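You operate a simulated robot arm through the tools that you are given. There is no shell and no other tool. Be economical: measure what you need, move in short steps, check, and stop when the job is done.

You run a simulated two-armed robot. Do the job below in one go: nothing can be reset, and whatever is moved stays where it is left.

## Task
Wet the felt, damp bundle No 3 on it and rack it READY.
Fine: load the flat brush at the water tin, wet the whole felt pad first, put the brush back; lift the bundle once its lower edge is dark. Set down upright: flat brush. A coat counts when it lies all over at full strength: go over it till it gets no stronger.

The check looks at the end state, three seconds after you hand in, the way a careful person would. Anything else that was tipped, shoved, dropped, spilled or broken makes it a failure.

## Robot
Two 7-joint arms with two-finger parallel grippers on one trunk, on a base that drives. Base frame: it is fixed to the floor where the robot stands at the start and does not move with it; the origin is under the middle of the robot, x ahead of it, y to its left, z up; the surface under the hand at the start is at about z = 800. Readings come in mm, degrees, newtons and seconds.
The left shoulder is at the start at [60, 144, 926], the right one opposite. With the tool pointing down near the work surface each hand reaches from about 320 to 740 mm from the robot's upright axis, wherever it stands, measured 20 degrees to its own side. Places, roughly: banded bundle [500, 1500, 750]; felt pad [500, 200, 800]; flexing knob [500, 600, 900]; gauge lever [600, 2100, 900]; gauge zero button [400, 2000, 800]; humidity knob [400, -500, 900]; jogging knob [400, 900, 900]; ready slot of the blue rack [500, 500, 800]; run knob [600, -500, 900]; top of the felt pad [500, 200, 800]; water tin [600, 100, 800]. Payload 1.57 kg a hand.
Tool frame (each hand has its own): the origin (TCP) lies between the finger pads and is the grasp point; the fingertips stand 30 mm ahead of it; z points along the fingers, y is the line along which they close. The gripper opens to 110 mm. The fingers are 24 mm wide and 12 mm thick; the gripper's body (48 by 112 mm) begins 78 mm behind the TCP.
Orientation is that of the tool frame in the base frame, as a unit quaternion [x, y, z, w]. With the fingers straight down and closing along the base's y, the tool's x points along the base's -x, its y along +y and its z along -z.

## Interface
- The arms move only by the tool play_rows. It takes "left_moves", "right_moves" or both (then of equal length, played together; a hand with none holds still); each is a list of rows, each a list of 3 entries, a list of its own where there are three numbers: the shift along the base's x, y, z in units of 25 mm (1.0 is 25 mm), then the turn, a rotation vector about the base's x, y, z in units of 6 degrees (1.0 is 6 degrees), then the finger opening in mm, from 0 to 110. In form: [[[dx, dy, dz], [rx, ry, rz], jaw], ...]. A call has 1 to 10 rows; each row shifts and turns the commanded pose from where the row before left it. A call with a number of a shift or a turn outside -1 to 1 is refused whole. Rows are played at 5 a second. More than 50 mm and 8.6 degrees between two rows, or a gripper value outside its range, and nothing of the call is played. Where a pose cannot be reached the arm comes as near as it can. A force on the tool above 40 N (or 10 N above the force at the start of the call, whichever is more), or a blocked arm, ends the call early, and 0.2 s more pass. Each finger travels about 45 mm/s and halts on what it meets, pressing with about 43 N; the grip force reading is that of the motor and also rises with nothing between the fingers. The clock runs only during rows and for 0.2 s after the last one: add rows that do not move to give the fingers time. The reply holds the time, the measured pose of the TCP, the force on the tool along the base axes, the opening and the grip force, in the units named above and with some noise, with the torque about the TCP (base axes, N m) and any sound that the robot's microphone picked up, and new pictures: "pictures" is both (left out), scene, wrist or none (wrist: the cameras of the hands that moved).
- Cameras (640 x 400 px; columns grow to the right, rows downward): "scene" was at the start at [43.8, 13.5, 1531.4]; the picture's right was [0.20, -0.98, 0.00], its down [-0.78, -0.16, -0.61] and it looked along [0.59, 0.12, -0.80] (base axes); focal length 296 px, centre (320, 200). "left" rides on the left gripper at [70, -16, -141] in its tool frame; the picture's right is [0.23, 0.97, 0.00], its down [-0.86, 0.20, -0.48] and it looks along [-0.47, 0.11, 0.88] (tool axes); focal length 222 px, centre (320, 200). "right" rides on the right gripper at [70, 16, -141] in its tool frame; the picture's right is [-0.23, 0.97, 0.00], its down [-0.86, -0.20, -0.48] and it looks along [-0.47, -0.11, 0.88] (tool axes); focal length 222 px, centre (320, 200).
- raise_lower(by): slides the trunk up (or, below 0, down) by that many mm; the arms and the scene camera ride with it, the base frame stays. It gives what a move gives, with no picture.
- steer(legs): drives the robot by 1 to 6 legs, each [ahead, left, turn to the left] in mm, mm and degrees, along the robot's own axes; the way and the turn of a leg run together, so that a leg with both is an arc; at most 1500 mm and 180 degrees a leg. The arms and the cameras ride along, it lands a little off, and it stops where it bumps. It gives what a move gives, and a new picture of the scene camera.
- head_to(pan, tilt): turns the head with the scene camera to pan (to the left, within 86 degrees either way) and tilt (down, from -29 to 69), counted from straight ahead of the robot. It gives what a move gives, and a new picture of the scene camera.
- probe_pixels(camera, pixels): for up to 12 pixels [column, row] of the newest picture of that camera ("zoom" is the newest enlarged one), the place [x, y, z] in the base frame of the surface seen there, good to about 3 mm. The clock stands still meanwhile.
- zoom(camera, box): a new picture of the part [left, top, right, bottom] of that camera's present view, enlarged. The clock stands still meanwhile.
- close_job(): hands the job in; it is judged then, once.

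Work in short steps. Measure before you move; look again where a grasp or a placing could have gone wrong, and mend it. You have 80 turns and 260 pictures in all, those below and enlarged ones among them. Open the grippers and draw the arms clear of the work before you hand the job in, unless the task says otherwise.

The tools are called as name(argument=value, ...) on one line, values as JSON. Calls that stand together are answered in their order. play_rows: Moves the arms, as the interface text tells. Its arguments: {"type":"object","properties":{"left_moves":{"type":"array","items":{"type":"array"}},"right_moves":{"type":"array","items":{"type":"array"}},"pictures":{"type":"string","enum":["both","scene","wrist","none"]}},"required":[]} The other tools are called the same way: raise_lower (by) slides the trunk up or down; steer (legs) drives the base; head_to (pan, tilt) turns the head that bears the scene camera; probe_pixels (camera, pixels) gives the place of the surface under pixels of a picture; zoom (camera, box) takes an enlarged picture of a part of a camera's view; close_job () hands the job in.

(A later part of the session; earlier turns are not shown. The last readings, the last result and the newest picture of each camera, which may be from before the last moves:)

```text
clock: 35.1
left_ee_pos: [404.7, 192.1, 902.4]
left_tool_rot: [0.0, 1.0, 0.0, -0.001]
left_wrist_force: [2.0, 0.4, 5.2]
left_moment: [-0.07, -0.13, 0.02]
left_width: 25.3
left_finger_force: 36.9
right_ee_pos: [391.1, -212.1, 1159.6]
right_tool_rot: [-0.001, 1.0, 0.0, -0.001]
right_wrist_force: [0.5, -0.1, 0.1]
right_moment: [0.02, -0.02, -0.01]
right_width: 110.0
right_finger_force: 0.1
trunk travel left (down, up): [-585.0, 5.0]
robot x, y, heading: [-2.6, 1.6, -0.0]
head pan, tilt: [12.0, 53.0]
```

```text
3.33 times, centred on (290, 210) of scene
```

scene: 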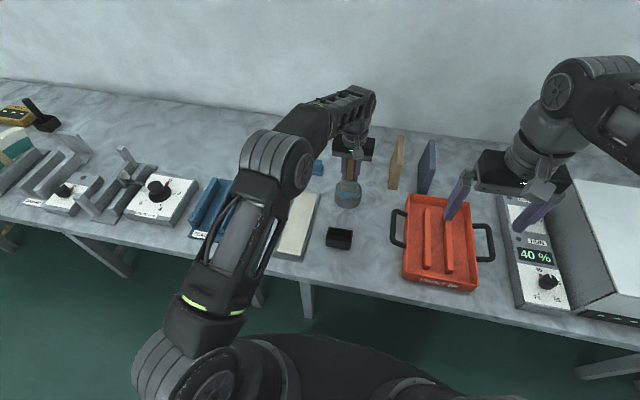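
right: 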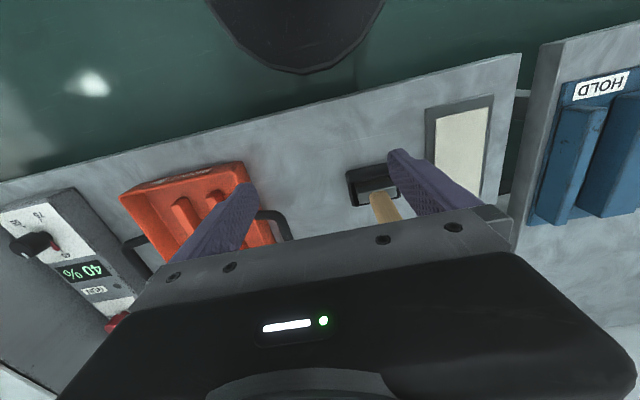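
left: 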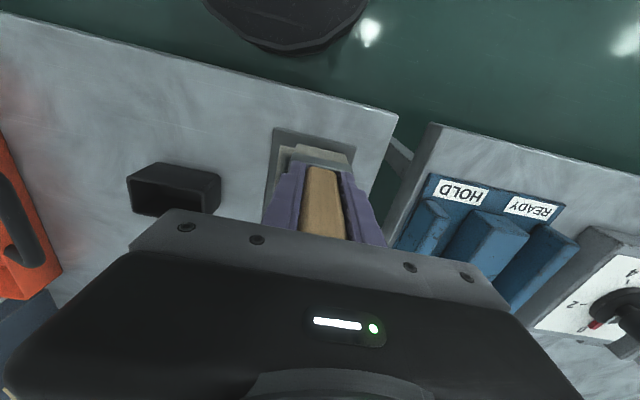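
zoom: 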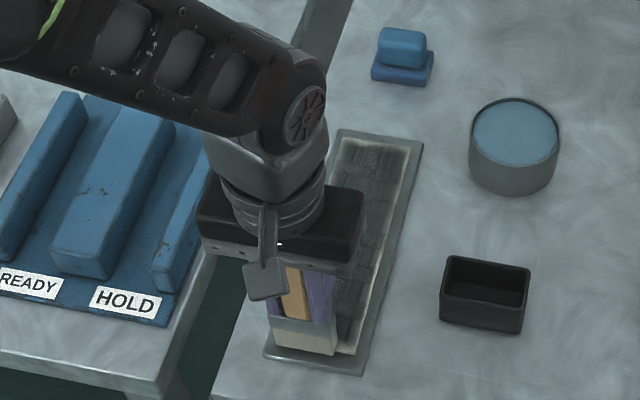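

The left strip is dark now with a pale rim at the right side. I slide to y 170 and stroke slowly back to the far end.

play_rows(left_moves=[[[0, 0, 0.3], [0, 0, 0], 5], [[0, -0.9, 0], [0, 0, 0], 5], [[0, 0, -0.34], [0, 0, 0], 5], [[0.3, 0, 0], [0, 0, 0], 5], [[0.4, 0, 0], [0, 0, 0], 5], [[0.4, 0, 0], [0, 0, 0], 5], [[0.4, 0, 0], [0, 0, 0], 5], [[0.4, 0, 0], [0, 0, 0], 5], [[0.4, 0, 0], [0, 0, 0], 5]], pictures="none")

play_rows(left_moves=[[[0.4, 0, 0], [0, 0, 0], 5], [[0.4, 0, 0], [0, 0, 0], 5], [[0.4, 0, 0], [0, 0, 0], 5], [[0.4, 0, 0], [0, 0, 0], 5], [[0.4, 0, 0], [0, 0, 0], 5], [[0.4, 0, 0], [0, 0, 0], 5], [[0.4, 0, 0], [0, 0, 0], 5], [[0.4, 0, 0], [0, 0, 0], 5], [[0.4, 0, 0], [0, 0, 0], 5]], pictures="wrist")

zoom(camera="scene", box=[240, 150, 340, 270])

```text
clock: 37.1
left_ee_pos: [463.2, 169.3, 900.8]
left_tool_rot: [0.0, 1.0, 0.0, 0.001]
left_wrist_force: [-2.2, 0.7, 9.9]
left_moment: [0.1, 0.32, 0.03]
left_width: 25.5
left_finger_force: 36.2
right_ee_pos: [389.8, -214.1, 1160.9]
right_tool_rot: [-0.001, 1.0, -0.001, 0.0]
right_wrist_force: [0.0, -0.4, 0.1]
right_moment: [-0.01, -0.01, -0.03]
right_width: 110.2
right_finger_force: 0.1
trunk travel left (down, up): [-585.0, 5.0]
robot x, y, heading: [-0.9, 0.4, -0.1]
head pan, tilt: [12.0, 53.0]
```

```text
clock: 39.1
left_ee_pos: [553.7, 170.5, 901.3]
left_tool_rot: [0.001, 1.0, 0.0, 0.0]
left_wrist_force: [-4.1, -0.4, 12.4]
left_moment: [0.02, 0.43, 0.0]
left_width: 25.7
left_finger_force: 36.4
right_ee_pos: [389.4, -213.3, 1159.9]
right_tool_rot: [0.0, 1.0, 0.0, 0.0]
right_wrist_force: [0.1, 0.4, -0.5]
right_moment: [0.01, -0.02, 0.0]
right_width: 110.0
right_finger_force: 0.0
trunk travel left (down, up): [-585.0, 5.0]
robot x, y, heading: [3.1, 2.2, 0.0]
head pan, tilt: [12.0, 53.0]
```

left: 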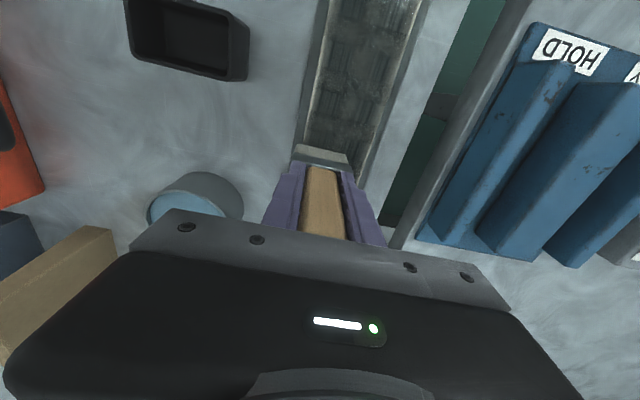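

```text
3.33 times, centred on (290, 210) of scene
```

zoom: 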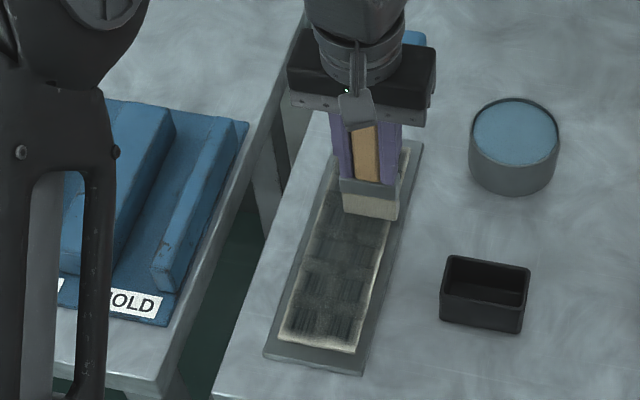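

Continue to the far end. The rims stay paler, so extra edge passes will follow.

play_rows(left_moves=[[[0.4, 0, 0], [0, 0, 0], 5], [[0.4, 0, 0], [0, 0, 0], 5], [[0.4, 0, 0], [0, 0, 0], 5], [[0.4, 0, 0], [0, 0, 0], 5], [[0.4, 0, 0], [0, 0, 0], 5], [[0.4, 0, 0], [0, 0, 0], 5], [[0.4, 0, 0], [0, 0, 0], 5], [[0.4, 0, 0], [0, 0, 0], 5], [[0.2, 0, 0], [0, 0, 0], 5], [[0.15, 0, 0], [0, 0, 0], 5]], pictures="none")

zoom(camera="scene", box=[240, 150, 340, 270])

zoom(camera="left", box=[240, 0, 440, 200])

```text
clock: 41.4
left_ee_pos: [641.8, 169.9, 903.2]
left_tool_rot: [0.0, 1.0, 0.0, 0.001]
left_wrist_force: [-4.2, -0.7, 11.3]
left_moment: [0.06, 0.44, 0.02]
left_width: 25.6
left_finger_force: 36.9
right_ee_pos: [389.6, -214.1, 1159.9]
right_tool_rot: [0.0, 1.0, 0.0, 0.001]
right_wrist_force: [-0.1, -0.1, 0.3]
right_moment: [0.0, 0.01, 0.01]
right_width: 110.1
right_finger_force: 0.0
trunk travel left (down, up): [-585.0, 5.0]
robot x, y, heading: [-2.7, 0.4, -0.2]
head pan, tilt: [12.0, 53.0]
```

```text
3.33 times, centred on (290, 210) of scene
```

zoom: 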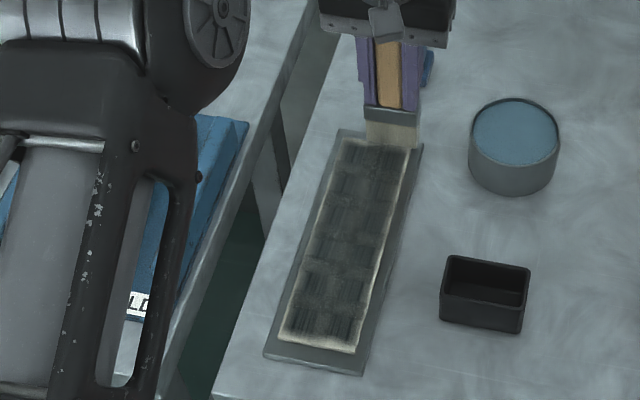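

```text
2.00 times, centred on (340, 100) of left
```

zoom: 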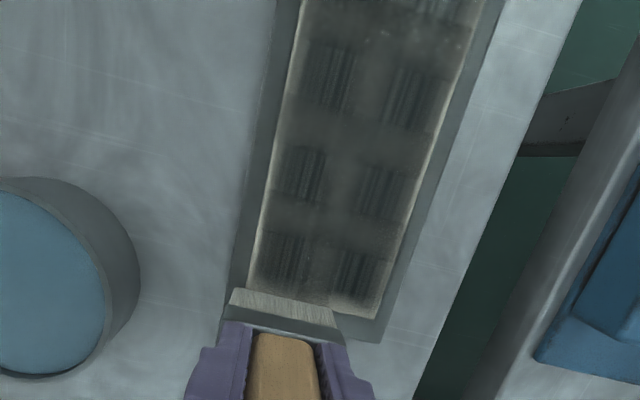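

Coat is strong inside but all rims are pale. I do an edge pass at y 159 towards the near end, brush overhanging the rim.

play_rows(left_moves=[[[0, -0.44, 0.1], [0, 0, 0], 5], [[-0.2, 0, -0.1], [0, 0, 0], 5], [[-0.4, 0, -0.04], [0, 0, 0], 5], [[-0.4, 0, 0], [0, 0, 0], 5], [[-0.4, 0, 0], [0, 0, 0], 5], [[-0.4, 0, 0], [0, 0, 0], 5], [[-0.4, 0, 0], [0, 0, 0], 5], [[-0.4, 0, 0], [0, 0, 0], 5], [[-0.4, 0, 0], [0, 0, 0], 5], [[-0.4, 0, 0], [0, 0, 0], 5]], pictures="none")

zoom(camera="scene", box=[240, 150, 340, 270])

```text
clock: 43.5
left_ee_pos: [561.0, 158.0, 901.8]
left_tool_rot: [0.0, 1.0, 0.0, 0.003]
left_wrist_force: [8.7, 0.3, 27.2]
left_moment: [0.22, -0.7, -0.06]
left_width: 25.3
left_finger_force: 36.7
right_ee_pos: [390.0, -213.5, 1160.4]
right_tool_rot: [0.0, 1.0, 0.0, 0.001]
right_wrist_force: [0.5, 0.3, 0.3]
right_moment: [-0.01, 0.01, 0.01]
right_width: 109.8
right_finger_force: 0.0
trunk travel left (down, up): [-585.0, 5.0]
robot x, y, heading: [-0.1, 1.6, 0.2]
head pan, tilt: [12.0, 53.0]
```

```text
3.33 times, centred on (290, 210) of scene
```

zoom: 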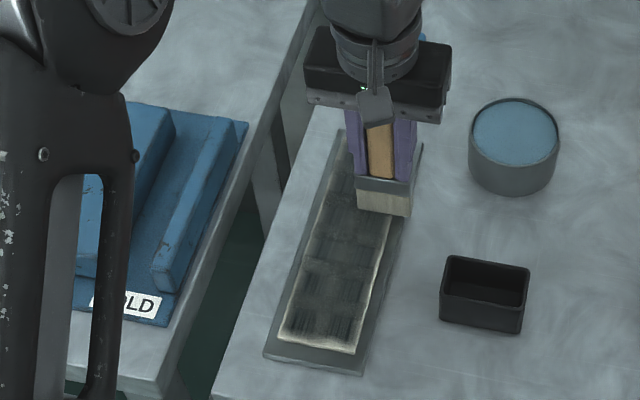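

Force is 27 N; I ease up about 1 mm and continue along the right edge to the near end.

play_rows(left_moves=[[[-0.4, 0, 0.05], [0, 0, 0], 5], [[-0.4, 0, 0], [0, 0, 0], 5], [[-0.4, 0, 0], [0, 0, 0], 5], [[-0.4, 0, 0], [0, 0, 0], 5], [[-0.4, 0, 0], [0, 0, 0], 5], [[-0.4, 0, 0], [0, 0, 0], 5], [[-0.4, 0, 0], [0, 0, 0], 5], [[-0.4, 0, 0], [0, 0, 0], 5]], pictures="none")

play_rows(left_moves=[[[-0.4, 0, 0.02], [0, 0, 0], 5], [[-0.4, 0, 0], [0, 0, 0], 5], [[-0.4, 0, 0], [0, 0, 0], 5], [[-0.4, 0, 0], [0, 0, 0], 5], [[-0.4, 0, 0], [0, 0, 0], 5], [[-0.4, 0, 0], [0, 0, 0], 5], [[-0.4, 0, 0], [0, 0, 0], 5], [[-0.2, 0, 0], [0, 0, 0], 5]], pictures="wrist")

zoom(camera="scene", box=[240, 150, 340, 270])

```text
clock: 45.4
left_ee_pos: [478.8, 159.8, 900.7]
left_tool_rot: [0.0, 1.0, 0.0, 0.002]
left_wrist_force: [5.8, 0.5, 19.2]
left_moment: [0.14, -0.46, -0.06]
left_width: 25.5
left_finger_force: 36.7
right_ee_pos: [390.6, -213.1, 1159.2]
right_tool_rot: [-0.001, 1.0, 0.0, -0.001]
right_wrist_force: [-0.3, -0.1, -0.5]
right_moment: [0.01, 0.01, -0.02]
right_width: 110.0
right_finger_force: 0.0
trunk travel left (down, up): [-585.0, 5.0]
robot x, y, heading: [0.4, -0.6, -0.1]
head pan, tilt: [12.0, 53.0]
```

```text
clock: 47.1
left_ee_pos: [403.7, 159.8, 901.3]
left_tool_rot: [0.0, 1.0, 0.0, 0.0]
left_wrist_force: [2.9, 1.2, 8.0]
left_moment: [0.08, -0.3, -0.05]
left_width: 25.5
left_finger_force: 36.9
right_ee_pos: [390.7, -212.9, 1159.8]
right_tool_rot: [0.0, 1.0, 0.0, -0.001]
right_wrist_force: [0.0, 0.0, -0.6]
right_moment: [-0.01, 0.0, -0.01]
right_width: 109.9
right_finger_force: 0.1
trunk travel left (down, up): [-585.0, 5.0]
robot x, y, heading: [3.2, -0.0, -0.1]
head pan, tilt: [12.0, 53.0]
```

left: 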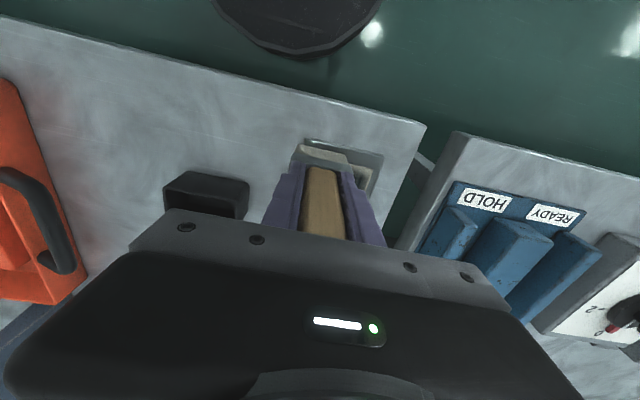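

```text
3.33 times, centred on (290, 210) of scene
```

zoom: 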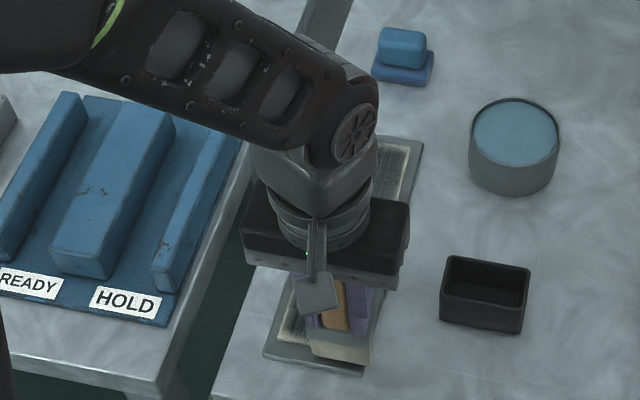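

Now across the near end at x≈402 to y 204, then along the left edge away from the robot.

play_rows(left_moves=[[[-0.05, 0.35, -0.02], [0, 0, 0], 5], [[0, 0.35, 0], [0, 0, 0], 5], [[0, 0.35, 0], [0, 0, 0], 5], [[0, 0.35, 0], [0, 0, 0], 5], [[0, 0.35, 0], [0, 0, 0], 5], [[0.2, 0, 0], [0, 0, 0], 5], [[0.4, 0, 0], [0, 0, 0], 5], [[0.4, 0, 0], [0, 0, 0], 5], [[0.4, 0, 0], [0, 0, 0], 5]], pictures="none")

play_rows(left_moves=[[[0.4, 0, 0], [0, 0, 0], 5], [[0.4, 0, 0], [0, 0, 0], 5], [[0.4, 0, 0], [0, 0, 0], 5], [[0.4, 0, 0], [0, 0, 0], 5], [[0.4, 0, 0], [0, 0, 0], 5], [[0.4, 0, 0], [0, 0, 0], 5], [[0.4, 0, 0], [0, 0, 0], 5], [[0.4, 0, 0], [0, 0, 0], 5], [[0.4, 0, 0], [0, 0, 0], 5]], pictures="none")

play_rows(left_moves=[[[0.4, 0, 0], [0, 0, 0], 5], [[0.4, 0, 0], [0, 0, 0], 5], [[0.4, 0, 0], [0, 0, 0], 5], [[0.4, 0, 0], [0, 0, 0], 5], [[0.4, 0, 0], [0, 0, 0], 5], [[0.4, 0, 0], [0, 0, 0], 5], [[0.4, 0, 0], [0, 0, 0], 5], [[0.4, 0, 0], [0, 0, 0], 5], [[0.4, 0, 0], [0, 0, 0], 5]], pictures="none")

zoom(camera="scene", box=[240, 150, 340, 270])

```text
clock: 49.1
left_ee_pos: [435.5, 204.7, 901.0]
left_tool_rot: [0.0, 1.0, 0.0, 0.001]
left_wrist_force: [-5.7, 1.3, 14.4]
left_moment: [-0.02, 0.52, -0.03]
left_width: 25.4
left_finger_force: 37.1
right_ee_pos: [389.7, -213.3, 1159.5]
right_tool_rot: [0.0, 1.0, 0.0, 0.001]
right_wrist_force: [0.1, -0.1, 0.3]
right_moment: [0.0, 0.0, 0.03]
right_width: 110.0
right_finger_force: 0.0
trunk travel left (down, up): [-585.0, 5.0]
robot x, y, heading: [-2.4, -3.7, 0.0]
head pan, tilt: [12.0, 53.0]
```

```text
clock: 51.1
left_ee_pos: [526.1, 204.8, 901.3]
left_tool_rot: [0.0, 1.0, 0.0, 0.001]
left_wrist_force: [-4.8, 0.5, 10.9]
left_moment: [-0.06, 0.37, 0.02]
left_width: 25.5
left_finger_force: 36.8
right_ee_pos: [390.3, -213.0, 1160.5]
right_tool_rot: [0.0, 1.0, 0.0, 0.001]
right_wrist_force: [0.1, 0.5, -0.4]
right_moment: [-0.02, -0.03, 0.02]
right_width: 109.9
right_finger_force: 0.1
trunk travel left (down, up): [-585.0, 5.0]
robot x, y, heading: [4.6, -2.7, 0.1]
head pan, tilt: [12.0, 53.0]
```

```text
clock: 53.1
left_ee_pos: [615.5, 202.8, 901.3]
left_tool_rot: [0.0, 1.0, 0.0, 0.001]
left_wrist_force: [-2.6, 0.8, 9.7]
left_moment: [0.02, 0.32, 0.0]
left_width: 25.5
left_finger_force: 36.9
right_ee_pos: [390.5, -212.6, 1159.8]
right_tool_rot: [0.0, 1.0, 0.0, 0.001]
right_wrist_force: [-0.1, 0.0, -0.5]
right_moment: [-0.01, 0.04, -0.01]
right_width: 109.9
right_finger_force: 0.0
trunk travel left (down, up): [-585.0, 5.0]
robot x, y, heading: [-1.3, -1.5, -0.1]
head pan, tilt: [12.0, 53.0]
```

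```text
3.33 times, centred on (290, 210) of scene
```

zoom: 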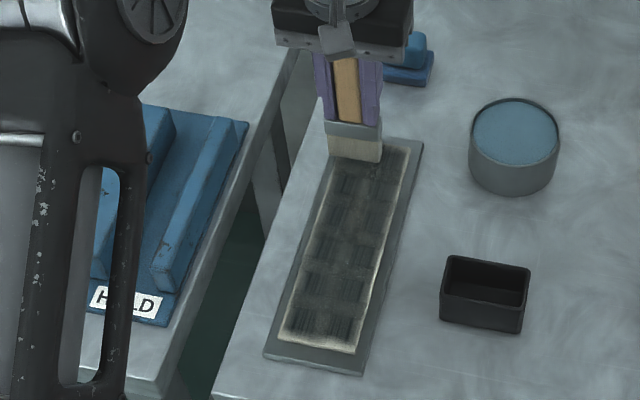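

The rims barely changed and the bristles look pale, so the brush may be spent. I finish to the far end, lift and go back over the tin for a reload.

play_rows(left_moves=[[[0.4, 0, 0], [0, 0, 0], 5], [[0.4, 0, 0], [0, 0, 0], 5], [[0.2, 0, 0], [0, 0, 0], 5], [[0, -0.4, 0], [0, 0, 0], 5], [[0, -0.4, 0], [0, 0, 0], 5], [[0, -0.4, 0], [0, 0, 0], 5], [[0, -0.4, 0], [0, 0, 0], 5], [[0, 0, 1], [0, 0, 0], 5], [[0, 0, 1], [0, 0, 0], 5], [[0, 0, 1], [0, 0, 0], 5]], pictures="none")

play_rows(left_moves=[[[0, -1, 0.3], [0, 0, 0], 5], [[0, -1, 0], [0, 0, 0], 5], [[0.2, -1, 0], [0, 0, 0], 5], [[0.2, -1, 0], [0, 0, 0], 5], [[0, -0.5, 0], [0, 0, 0], 5], [[0, 0, 0], [0, 0, 0], 5]], pictures="wrist")

zoom(camera="scene", box=[260, 130, 380, 270])

```text
clock: 55.4
left_ee_pos: [641.5, 162.9, 976.9]
left_tool_rot: [0.0, 1.0, 0.0, 0.001]
left_wrist_force: [0.0, 0.6, -0.1]
left_moment: [-0.01, 0.01, -0.02]
left_width: 25.4
left_finger_force: 37.0
right_ee_pos: [391.1, -213.8, 1159.6]
right_tool_rot: [0.0, 1.0, 0.0, 0.0]
right_wrist_force: [0.0, -0.6, 0.8]
right_moment: [0.0, 0.0, 0.03]
right_width: 109.9
right_finger_force: 0.0
trunk travel left (down, up): [-585.0, 5.0]
robot x, y, heading: [-1.0, 0.4, -0.0]
head pan, tilt: [12.0, 53.0]
```

```text
clock: 56.8
left_ee_pos: [653.3, 51.9, 983.1]
left_tool_rot: [0.0, 1.0, 0.001, 0.001]
left_wrist_force: [-0.9, 0.2, -1.2]
left_moment: [0.0, 0.01, 0.01]
left_width: 25.4
left_finger_force: 36.4
right_ee_pos: [391.1, -212.9, 1159.9]
right_tool_rot: [0.0, 1.0, 0.0, 0.0]
right_wrist_force: [0.1, -0.3, 0.2]
right_moment: [-0.02, 0.0, -0.03]
right_width: 109.7
right_finger_force: 0.0
trunk travel left (down, up): [-585.0, 5.0]
robot x, y, heading: [-2.4, 0.3, 0.1]
head pan, tilt: [12.0, 53.0]
```

left: 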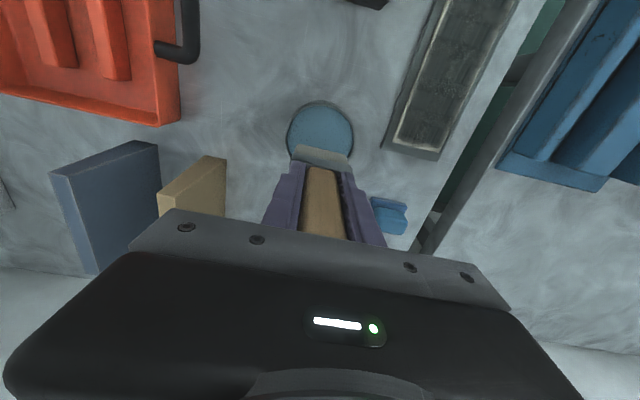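

```text
2.86 times, centred on (320, 200) of scene
```

zoom: 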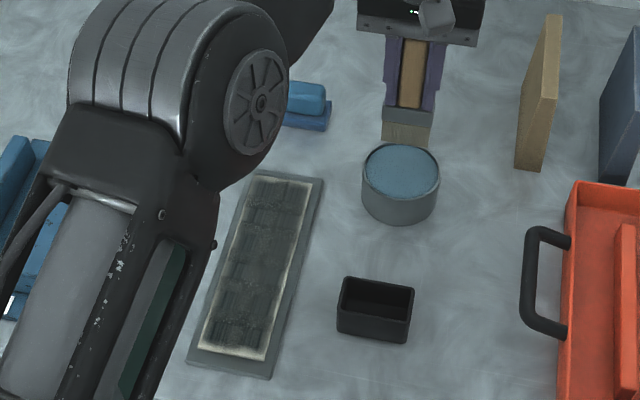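

A pale rim remains, especially right and near. I dip again (TCP to 930), hold, and lift.

play_rows(left_moves=[[[-0.1, -0.05, -0.8], [0, 0, 0], 5], [[0, 0, -0.8], [0, 0, 0], 5], [[0, 0, -0.5], [0, 0, 0], 5], [[0, 0, -0.05], [0, 0, 0], 5], [[0, 0, 0], [0, 0, 0], 5], [[0, 0, 0], [0, 0, 0], 5], [[0, 0, 0], [0, 0, 0], 5], [[0, 0, 0], [0, 0, 0], 5]], pictures="none")

play_rows(left_moves=[[[0, 0, 0.6], [0, 0, 0], 5], [[0, 0, 0.8], [0, 0, 0], 5], [[0, 0, 0.4], [0, 0, 0], 5], [[0, 0, 0], [0, 0, 0], 5]], pictures="none")

zoom(camera="scene", box=[260, 130, 380, 270])

```text
clock: 58.5
left_ee_pos: [650.0, 49.3, 930.2]
left_tool_rot: [0.001, 1.0, 0.0, 0.0]
left_wrist_force: [1.3, 0.4, 4.1]
left_moment: [0.01, -0.13, 0.03]
left_width: 25.4
left_finger_force: 37.1
right_ee_pos: [391.5, -212.6, 1158.9]
right_tool_rot: [0.0, 1.0, 0.0, 0.001]
right_wrist_force: [-0.5, 0.2, 0.1]
right_moment: [0.0, 0.0, 0.01]
right_width: 110.1
right_finger_force: 0.0
trunk travel left (down, up): [-585.0, 5.0]
robot x, y, heading: [-3.0, -1.2, -0.0]
head pan, tilt: [12.0, 53.0]
```

```text
clock: 59.5
left_ee_pos: [649.9, 50.4, 974.5]
left_tool_rot: [-0.001, 1.0, 0.001, 0.001]
left_wrist_force: [-0.4, 0.0, -1.0]
left_moment: [-0.01, 0.0, 0.0]
left_width: 25.6
left_finger_force: 36.6
right_ee_pos: [392.0, -212.8, 1160.4]
right_tool_rot: [0.0, 1.0, 0.0, 0.0]
right_wrist_force: [0.1, -0.1, -0.2]
right_moment: [0.04, 0.02, 0.0]
right_width: 110.0
right_finger_force: 0.0
trunk travel left (down, up): [-585.0, 5.0]
robot x, y, heading: [1.8, 2.8, -0.3]
head pan, tilt: [12.0, 53.0]
```

```text
2.86 times, centred on (320, 200) of scene
```

zoom: 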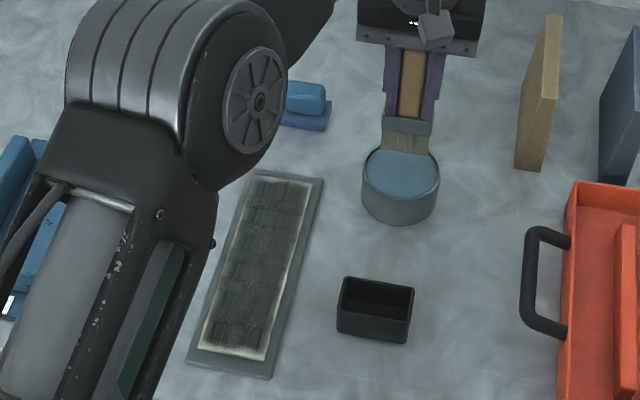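

Reloaded. I return to the far right corner and make a slow right-edge pass (y 158).

play_rows(left_moves=[[[-0.1, 1, 0.2], [0, 0, 0], 5], [[-0.1, 1, 0], [0, 0, 0], 5], [[-0.1, 1, 0], [0, 0, 0], 5], [[-0.1, 1, 0], [0, 0, 0], 5], [[0, 0.3, -0.8], [0, 0, 0], 5], [[0, 0, -1], [0, 0, 0], 5], [[0, 0, -1], [0, 0, 0], 5], [[0, 0, -0.2], [0, 0, 0], 5], [[0, 0, -0.13], [0, 0, 0], 5], [[0, 0, 0], [0, 0, 0], 5]], pictures="none")

play_rows(left_moves=[[[-0.3, 0, 0], [0, 0, 0], 5], [[-0.3, 0, 0], [0, 0, 0], 5], [[-0.3, 0, 0], [0, 0, 0], 5], [[-0.3, 0, 0], [0, 0, 0], 5], [[-0.3, 0, 0], [0, 0, 0], 5], [[-0.3, 0, 0], [0, 0, 0], 5], [[-0.3, 0, 0], [0, 0, 0], 5], [[-0.3, 0, 0], [0, 0, 0], 5], [[-0.3, 0, 0], [0, 0, 0], 5], [[-0.3, 0, 0], [0, 0, 0], 5]], pictures="wrist")

zoom(camera="scene", box=[240, 150, 340, 270])

```text
clock: 61.8
left_ee_pos: [638.1, 158.2, 901.5]
left_tool_rot: [-0.001, 1.0, -0.001, 0.001]
left_wrist_force: [0.1, 0.7, 3.7]
left_moment: [0.09, 0.06, 0.04]
left_width: 25.5
left_finger_force: 36.5
right_ee_pos: [390.0, -213.5, 1159.3]
right_tool_rot: [0.0, 1.0, 0.001, 0.0]
right_wrist_force: [-0.2, -0.3, -1.2]
right_moment: [-0.01, 0.02, -0.02]
right_width: 109.9
right_finger_force: 0.1
trunk travel left (down, up): [-585.0, 5.0]
robot x, y, heading: [0.2, 2.5, -0.2]
head pan, tilt: [12.0, 53.0]
```

```text
clock: 64.0
left_ee_pos: [564.7, 157.5, 900.6]
left_tool_rot: [0.0, 1.0, 0.001, 0.001]
left_wrist_force: [0.8, -0.4, 5.3]
left_moment: [0.06, -0.07, -0.03]
left_width: 25.3
left_finger_force: 36.8
right_ee_pos: [391.3, -212.4, 1158.8]
right_tool_rot: [0.0, 1.0, 0.0, -0.001]
right_wrist_force: [-0.2, 0.1, 0.1]
right_moment: [0.01, 0.02, 0.01]
right_width: 110.2
right_finger_force: 0.0
trunk travel left (down, up): [-585.0, 5.0]
robot x, y, heading: [-1.3, 2.5, -0.1]
head pan, tilt: [12.0, 53.0]
```

left: 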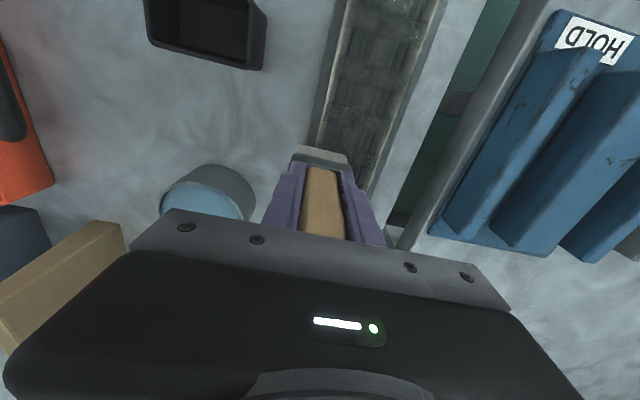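

```text
3.33 times, centred on (290, 210) of scene
```

zoom: 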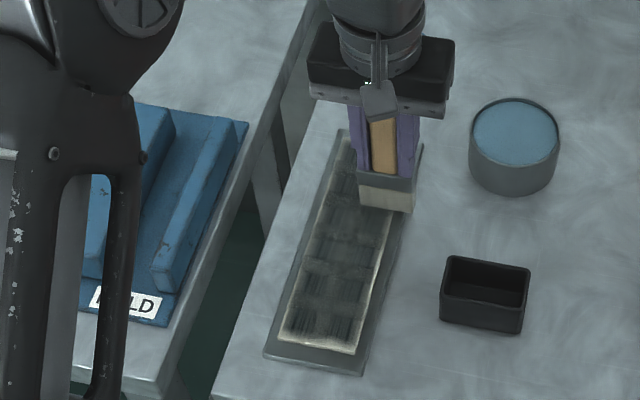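

I complete the right edge, then cross the near end and look.

play_rows(left_moves=[[[-0.36, 0, 0], [0, 0, 0], 5], [[-0.36, 0, 0], [0, 0, 0], 5], [[-0.36, 0, 0], [0, 0, 0], 5], [[-0.36, 0, 0], [0, 0, 0], 5], [[-0.36, 0, 0], [0, 0, 0], 5], [[-0.36, 0, 0], [0, 0, 0], 5], [[-0.36, 0, 0], [0, 0, 0], 5], [[-0.36, 0, 0], [0, 0, 0], 5], [[-0.36, 0, 0], [0, 0, 0], 5]], pictures="none")

play_rows(left_moves=[[[-0.36, 0, 0], [0, 0, 0], 5], [[-0.36, 0, 0], [0, 0, 0], 5], [[-0.36, 0, 0], [0, 0, 0], 5], [[-0.36, 0, 0], [0, 0, 0], 5], [[-0.36, 0, 0], [0, 0, 0], 5], [[-0.36, 0, 0], [0, 0, 0], 5], [[-0.36, 0, 0], [0, 0, 0], 5], [[-0.36, 0, 0], [0, 0, 0], 5], [[-0.36, 0, 0], [0, 0, 0], 5], [[-0.15, 0, 0], [0, 0, 0], 5]], pictures="none")

play_rows(left_moves=[[[0, 0.3, 0], [0, 0, 0], 5], [[0, 0.3, 0], [0, 0, 0], 5], [[0, 0.3, 0], [0, 0, 0], 5], [[0, 0.3, 0], [0, 0, 0], 5], [[0, 0.3, 0], [0, 0, 0], 5], [[0, 0.3, 0], [0, 0, 0], 5]], pictures="none")

zoom(camera="scene", box=[240, 150, 340, 270])

```text
clock: 66.0
left_ee_pos: [483.6, 157.0, 901.0]
left_tool_rot: [0.001, 1.0, 0.0, 0.001]
left_wrist_force: [0.8, -0.6, 6.0]
left_moment: [0.08, -0.08, -0.03]
left_width: 25.2
left_finger_force: 36.4
right_ee_pos: [390.8, -211.5, 1159.2]
right_tool_rot: [0.0, 1.0, 0.001, 0.0]
right_wrist_force: [-0.3, 0.2, 0.2]
right_moment: [0.0, 0.02, 0.0]
right_width: 110.2
right_finger_force: 0.1
trunk travel left (down, up): [-585.0, 5.0]
robot x, y, heading: [3.1, -0.7, 0.0]
head pan, tilt: [12.0, 53.0]
```

```text
clock: 68.2
left_ee_pos: [399.2, 157.0, 902.5]
left_tool_rot: [0.0, 1.0, 0.0, 0.0]
left_wrist_force: [-0.7, -0.6, -0.5]
left_moment: [0.01, -0.04, 0.02]
left_width: 25.6
left_finger_force: 37.0
right_ee_pos: [389.5, -212.5, 1160.4]
right_tool_rot: [0.0, 1.0, 0.0, 0.0]
right_wrist_force: [-0.3, -0.2, -0.5]
right_moment: [-0.02, -0.02, -0.01]
right_width: 110.3
right_finger_force: 0.0
trunk travel left (down, up): [-585.0, 5.0]
robot x, y, heading: [-4.0, -1.9, -0.1]
head pan, tilt: [12.0, 53.0]
```

```text
clock: 69.5
left_ee_pos: [398.3, 203.0, 901.1]
left_tool_rot: [0.0, 1.0, 0.0, 0.0]
left_wrist_force: [0.3, -1.5, 3.8]
left_moment: [-0.04, -0.09, -0.02]
left_width: 25.5
left_finger_force: 36.9
right_ee_pos: [391.3, -212.8, 1159.6]
right_tool_rot: [0.0, 1.0, 0.001, 0.0]
right_wrist_force: [0.2, -0.1, 0.3]
right_moment: [-0.01, 0.01, -0.01]
right_width: 109.9
right_finger_force: 0.0
trunk travel left (down, up): [-585.0, 5.0]
robot x, y, heading: [-3.8, -2.8, 0.0]
head pan, tilt: [12.0, 53.0]
```

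```text
3.33 times, centred on (290, 210) of scene
```

zoom: 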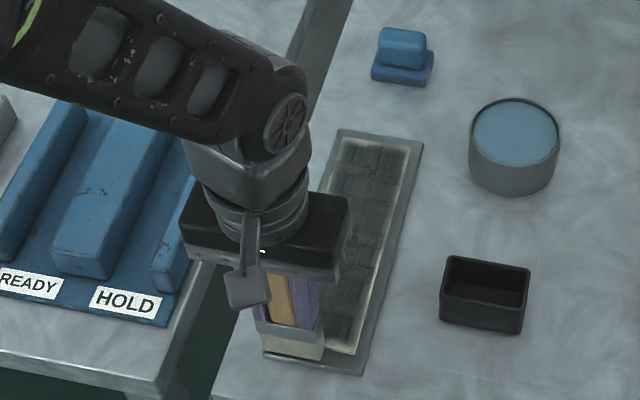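

I stroke the left edge (y 203) away to the far end and across, then lift and inspect closely.

play_rows(left_moves=[[[0.38, 0, -0.02], [0, 0, 0], 5], [[0.38, 0, 0], [0, 0, 0], 5], [[0.38, 0, 0], [0, 0, 0], 5], [[0.38, 0, 0], [0, 0, 0], 5], [[0.38, 0, 0], [0, 0, 0], 5], [[0.38, 0, 0], [0, 0, 0], 5], [[0.38, 0, 0], [0, 0, 0], 5], [[0.38, 0, 0], [0, 0, 0], 5], [[0.38, 0, 0], [0, 0, 0], 5]], pictures="none")

play_rows(left_moves=[[[0.38, 0, 0], [0, 0, 0], 5], [[0.38, 0, 0], [0, 0, 0], 5], [[0.38, 0, 0], [0, 0, 0], 5], [[0.38, 0, 0], [0, 0, 0], 5], [[0.38, 0, 0], [0, 0, 0], 5], [[0.38, 0, 0], [0, 0, 0], 5], [[0.38, 0, 0], [0, 0, 0], 5], [[0.38, 0, 0], [0, 0, 0], 5], [[0.38, 0, 0], [0, 0, 0], 5]], pictures="none")

play_rows(left_moves=[[[0.38, 0, 0], [0, 0, 0], 5], [[0.38, 0, 0], [0, 0, 0], 5], [[0.38, 0, 0], [0, 0, 0], 5], [[0.38, 0, 0], [0, 0, 0], 5], [[0.38, 0, 0], [0, 0, 0], 5], [[0.38, 0, 0], [0, 0, 0], 5], [[0.38, 0, 0], [0, 0, 0], 5]], pictures="wrist")

zoom(camera="scene", box=[240, 150, 340, 270])

zoom(camera="left", box=[240, 0, 440, 200])

```text
clock: 71.5
left_ee_pos: [483.1, 203.1, 902.4]
left_tool_rot: [0.0, 1.0, 0.0, 0.0]
left_wrist_force: [-4.9, -0.5, 12.6]
left_moment: [-0.06, 0.47, -0.02]
left_width: 25.6
left_finger_force: 36.7
right_ee_pos: [390.6, -212.9, 1159.2]
right_tool_rot: [0.0, 1.0, -0.001, 0.001]
right_wrist_force: [1.0, 0.2, -0.4]
right_moment: [-0.02, -0.01, 0.0]
right_width: 110.0
right_finger_force: 0.1
trunk travel left (down, up): [-585.0, 5.0]
robot x, y, heading: [2.8, 0.7, -0.3]
head pan, tilt: [12.0, 53.0]
```

```text
clock: 73.5
left_ee_pos: [569.5, 202.3, 901.4]
left_tool_rot: [0.0, 1.0, 0.0, 0.001]
left_wrist_force: [-2.4, 0.3, 6.8]
left_moment: [-0.01, 0.27, -0.02]
left_width: 25.8
left_finger_force: 36.5
right_ee_pos: [389.6, -212.4, 1159.6]
right_tool_rot: [0.001, 1.0, 0.0, 0.0]
right_wrist_force: [0.4, -0.2, 0.2]
right_moment: [-0.01, 0.01, 0.03]
right_width: 109.7
right_finger_force: 0.0
trunk travel left (down, up): [-585.0, 5.0]
robot x, y, heading: [-0.6, 1.1, -0.1]
head pan, tilt: [12.0, 53.0]
```

```text
clock: 75.2
left_ee_pos: [636.5, 201.4, 902.7]
left_tool_rot: [0.0, 1.0, 0.001, 0.001]
left_wrist_force: [-3.4, -0.9, 5.9]
left_moment: [0.01, 0.23, 0.03]
left_width: 25.4
left_finger_force: 36.8
right_ee_pos: [389.9, -213.2, 1159.7]
right_tool_rot: [0.0, 1.0, 0.001, 0.0]
right_wrist_force: [0.1, 0.4, -1.1]
right_moment: [0.0, -0.03, 0.01]
right_width: 109.7
right_finger_force: 0.1
trunk travel left (down, up): [-585.0, 5.0]
robot x, y, heading: [1.3, -0.1, 0.1]
head pan, tilt: [12.0, 53.0]
```

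left: 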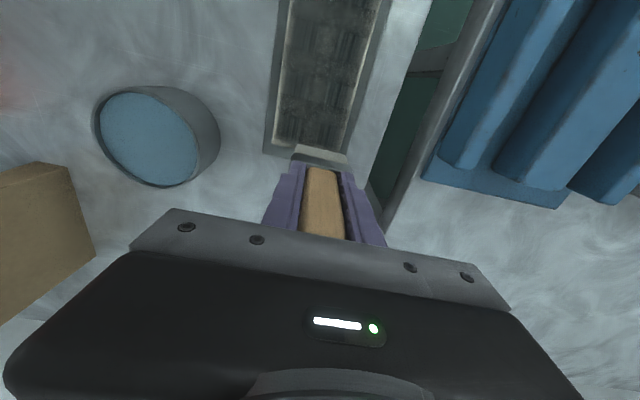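

```text
3.33 times, centred on (290, 210) of scene
```

zoom: 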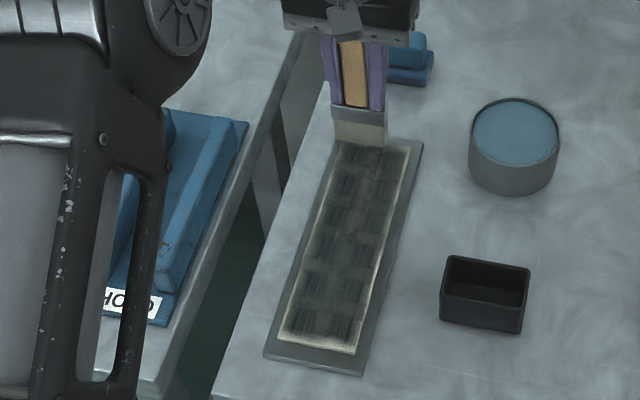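

```text
2.00 times, centred on (340, 100) of left
```

zoom: 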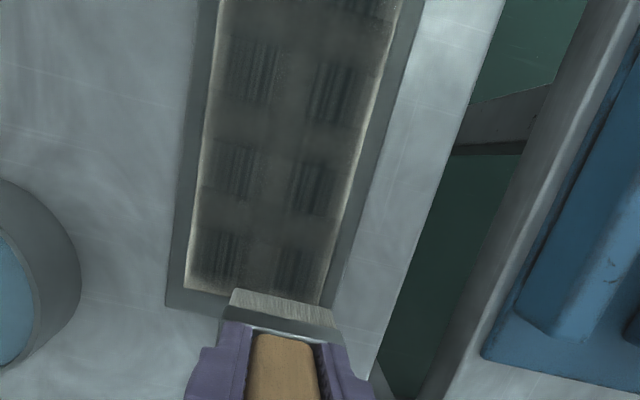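

Twelve cells (2×6) look evenly dark with only a thin pale rim. To be sure, I do one more pass down the middle (y 182) and compare the tone.

play_rows(left_moves=[[[0, -0.4, 0], [0, 0, 0], 5], [[0, -0.4, 0], [0, 0, 0], 5], [[-0.4, 0, 0], [0, 0, 0], 5], [[-0.4, 0, -0.04], [0, 0, 0], 5], [[-0.4, 0, 0], [0, 0, 0], 5], [[-0.4, 0, 0], [0, 0, 0], 5], [[-0.4, 0, 0], [0, 0, 0], 5], [[-0.4, 0, 0], [0, 0, 0], 5], [[-0.4, 0, 0], [0, 0, 0], 5]], pictures="none")

play_rows(left_moves=[[[-0.4, 0, 0.02], [0, 0, 0], 5], [[-0.4, 0, 0], [0, 0, 0], 5], [[-0.4, 0, 0], [0, 0, 0], 5], [[-0.4, 0, 0], [0, 0, 0], 5], [[-0.4, 0, 0], [0, 0, 0], 5], [[-0.4, 0, 0], [0, 0, 0], 5], [[-0.4, 0, 0], [0, 0, 0], 5], [[-0.4, 0, 0], [0, 0, 0], 5]], pictures="none")

play_rows(left_moves=[[[-0.4, 0, 0.02], [0, 0, 0], 5], [[-0.4, 0, 0], [0, 0, 0], 5], [[-0.4, 0, 0], [0, 0, 0], 5], [[-0.4, 0, 0], [0, 0, 0], 5], [[-0.4, 0, 0], [0, 0, 0], 5], [[-0.4, 0, 0], [0, 0, 0], 5], [[-0.4, 0, 0], [0, 0, 0], 5], [[-0.3, 0, 0], [0, 0, 0], 5]], pictures="none")

play_rows(left_moves=[[[0, 0, 1], [0, 0, 0], 5], [[0.1, -0.5, 1], [0, 0, 0], 5], [[0.7, -1, 1], [0, 0, 0], 5], [[0.7, -1, 1], [0, 0, 0], 5], [[0.7, -1, 0.5], [0, 0, 0], 5], [[0.7, -1, 0], [0, 0, 0], 5], [[0.3, -0.8, 0], [0, 0, 0], 5], [[0, 0, 0], [0, 0, 0], 5]])

zoom(camera="scene", box=[240, 150, 340, 270])

```text
clock: 77.2
left_ee_pos: [566.2, 181.4, 900.3]
left_tool_rot: [0.0, 1.0, 0.0, 0.003]
left_wrist_force: [6.7, 0.9, 20.9]
left_moment: [0.09, -0.49, -0.01]
left_width: 25.6
left_finger_force: 36.4
right_ee_pos: [388.9, -212.0, 1159.6]
right_tool_rot: [0.0, 1.0, -0.001, 0.0]
right_wrist_force: [0.7, 0.3, 0.4]
right_moment: [0.02, 0.03, 0.0]
right_width: 109.8
right_finger_force: 0.1
trunk travel left (down, up): [-585.0, 5.0]
robot x, y, heading: [0.6, -3.3, -0.1]
head pan, tilt: [12.0, 53.0]
```

```text
clock: 79.0
left_ee_pos: [486.1, 181.3, 901.6]
left_tool_rot: [-0.001, 1.0, 0.0, 0.002]
left_wrist_force: [5.9, 0.1, 19.9]
left_moment: [0.01, -0.53, -0.02]
left_width: 25.4
left_finger_force: 36.7
right_ee_pos: [389.4, -212.2, 1160.4]
right_tool_rot: [0.0, 1.0, 0.0, -0.001]
right_wrist_force: [0.0, -0.2, -1.2]
right_moment: [0.02, 0.0, -0.02]
right_width: 109.9
right_finger_force: 0.0
trunk travel left (down, up): [-585.0, 5.0]
robot x, y, heading: [-0.7, 3.0, 0.1]
head pan, tilt: [12.0, 53.0]
```

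```text
clock: 80.8
left_ee_pos: [409.7, 180.8, 901.9]
left_tool_rot: [-0.001, 1.0, 0.0, 0.002]
left_wrist_force: [7.6, 0.2, 21.7]
left_moment: [0.02, -0.62, -0.01]
left_width: 25.5
left_finger_force: 36.1
right_ee_pos: [390.1, -212.9, 1159.3]
right_tool_rot: [0.0, 1.0, 0.0, 0.0]
right_wrist_force: [-0.7, 0.5, 0.0]
right_moment: [0.02, 0.0, -0.01]
right_width: 110.1
right_finger_force: 0.0
trunk travel left (down, up): [-585.0, 5.0]
robot x, y, heading: [-0.4, -2.4, 0.1]
head pan, tilt: [12.0, 53.0]
```

```text
clock: 82.5
left_ee_pos: [489.6, 49.4, 1013.0]
left_tool_rot: [0.0, 1.0, 0.0, 0.0]
left_wrist_force: [0.4, -0.4, 0.2]
left_moment: [0.02, 0.01, 0.02]
left_width: 25.7
left_finger_force: 37.2
right_ee_pos: [390.6, -211.4, 1157.8]
right_tool_rot: [0.0, 1.0, 0.0, 0.0]
right_wrist_force: [-0.7, -0.1, 0.0]
right_moment: [0.0, -0.02, 0.01]
right_width: 110.2
right_finger_force: 0.1
trunk travel left (down, up): [-585.0, 5.0]
robot x, y, heading: [0.3, -1.1, 0.0]
head pan, tilt: [12.0, 53.0]
```

scene: 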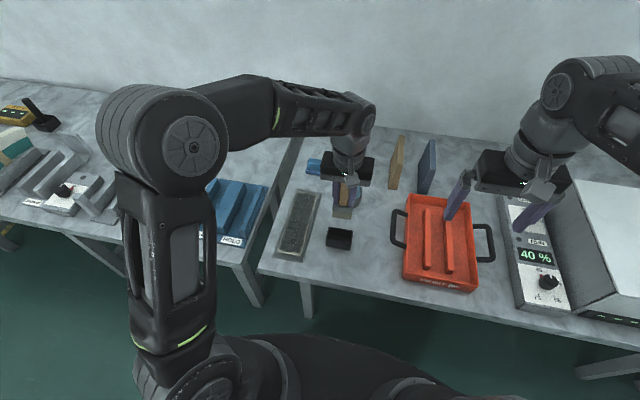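
left: 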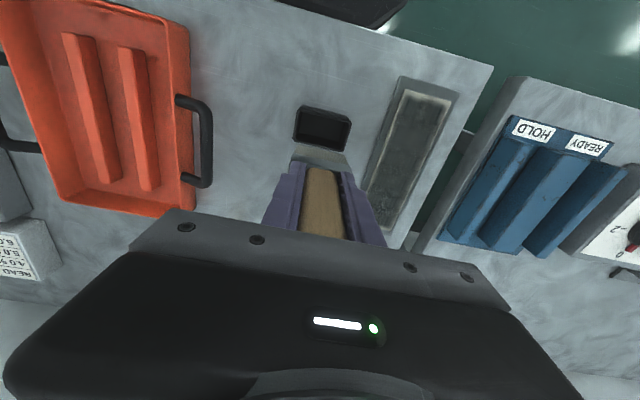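

```text
3.33 times, centred on (290, 210) of scene
```

zoom: 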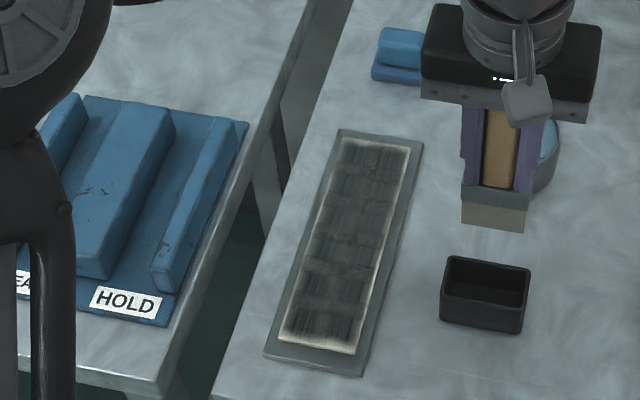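

zoom(camera="left", box=[340, 60, 480, 240])

zoom(camera="scene", box=[260, 180, 340, 260])

```text
2.22 times, centred on (410, 150) of left
```

zoom: 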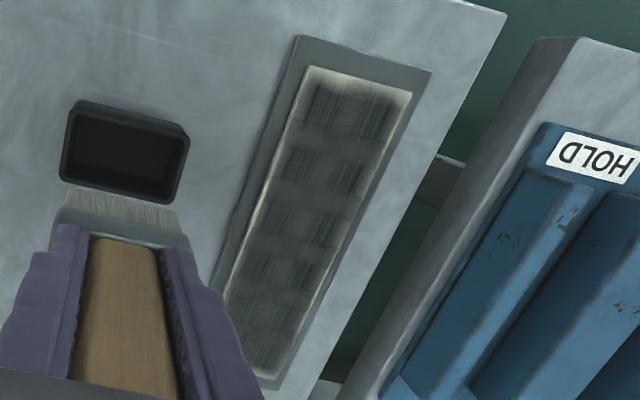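

```text
5.00 times, centred on (300, 220) of scene
```

zoom: 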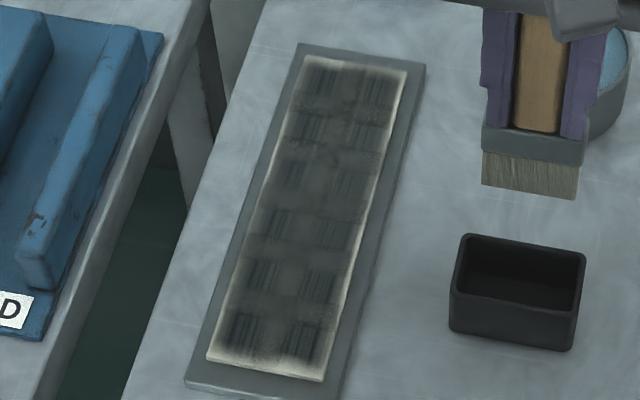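

All twelve cells look fully and evenly dark; the rim unchanged through repeated passes. Now I return the brush to the holder: x to 482, y 49, lowering to TCP≈896.

play_rows(left_moves=[[[-0.3, 0, 0], [0, 0, 0], 5], [[0, 0, -1], [0, 0, 0], 5], [[0, 0, -1], [0, 0, 0], 5], [[0, 0, 0], [0, 0, 0], 5]])

zoom(camera="scene", box=[300, 180, 380, 260])

zoom(camera="left", box=[260, 80, 380, 200])

```text
clock: 83.5
left_ee_pos: [481.1, 50.2, 963.9]
left_tool_rot: [0.0, 1.0, 0.0, 0.001]
left_wrist_force: [-0.2, 0.2, -1.4]
left_moment: [-0.05, 0.02, 0.02]
left_width: 25.5
left_finger_force: 37.3
right_ee_pos: [392.5, -212.8, 1159.7]
right_tool_rot: [0.001, 1.0, 0.0, 0.0]
right_wrist_force: [0.2, -0.1, -0.1]
right_moment: [0.02, 0.02, 0.05]
right_width: 110.0
right_finger_force: 0.1
trunk travel left (down, up): [-585.0, 5.0]
robot x, y, heading: [1.8, 0.6, -0.0]
head pan, tilt: [12.0, 53.0]
```

scene: 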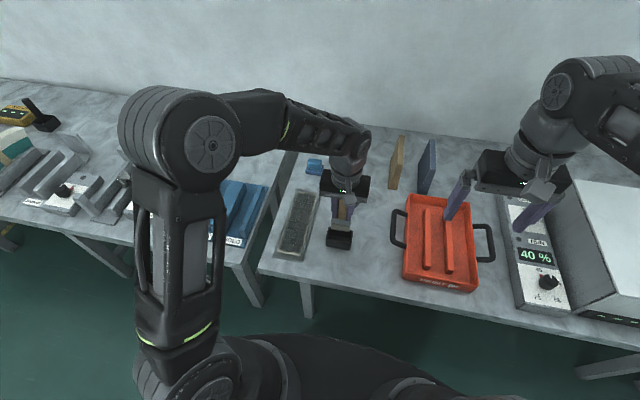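
left: 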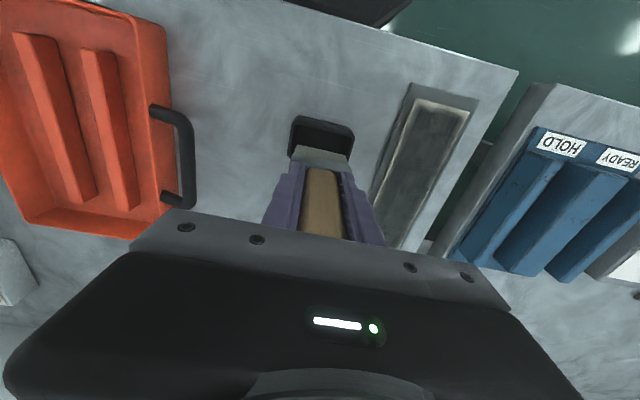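

```text
5.00 times, centred on (340, 220) of scene
```

zoom: 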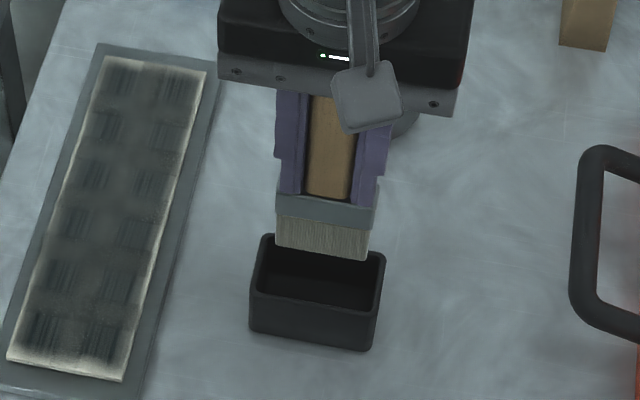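

```text
3.33 times, centred on (320, 140) of left
```

zoom: 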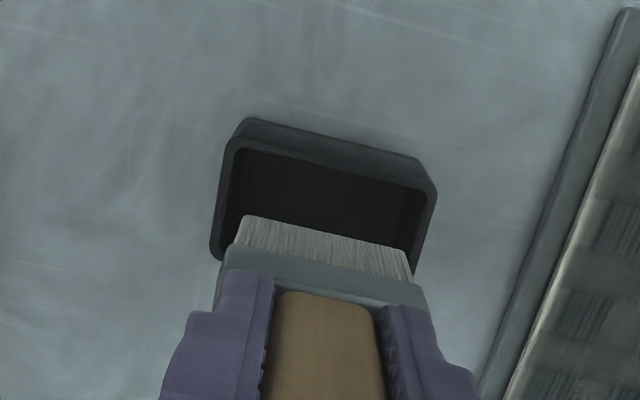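

Aligned (same TCP x,y as at pick-up). I lower to TCP≈896 in steps and check the contact.

play_rows(left_moves=[[[0, 0, -0.8], [0, 0, 0], 5], [[0, 0, -0.8], [0, 0, 0], 5], [[0, 0, -0.8], [0, 0, 0], 5], [[0, 0, -0.3], [0, 0, 0], 5], [[0, 0, -0.1], [0, 0, 0], 5], [[0, 0, 0], [0, 0, 0], 5]], pictures="none")

zoom(camera="scene", box=[300, 180, 380, 260])

```text
clock: 85.0
left_ee_pos: [481.4, 49.1, 893.9]
left_tool_rot: [0.0, 1.0, 0.0, 0.001]
left_wrist_force: [0.2, -0.3, -0.8]
left_moment: [0.03, 0.03, 0.02]
left_width: 25.6
left_finger_force: 37.2
right_ee_pos: [391.4, -212.0, 1160.2]
right_tool_rot: [0.0, 1.0, 0.0, 0.0]
right_wrist_force: [0.2, 0.0, -0.1]
right_moment: [-0.03, 0.02, 0.0]
right_width: 109.9
right_finger_force: 0.0
trunk travel left (down, up): [-585.0, 5.0]
robot x, y, heading: [-0.5, -0.0, 0.4]
head pan, tilt: [12.0, 53.0]
```

```text
5.00 times, centred on (340, 220) of scene
```

zoom: 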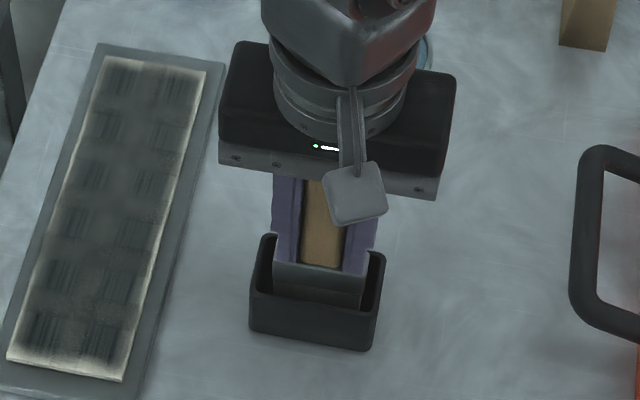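

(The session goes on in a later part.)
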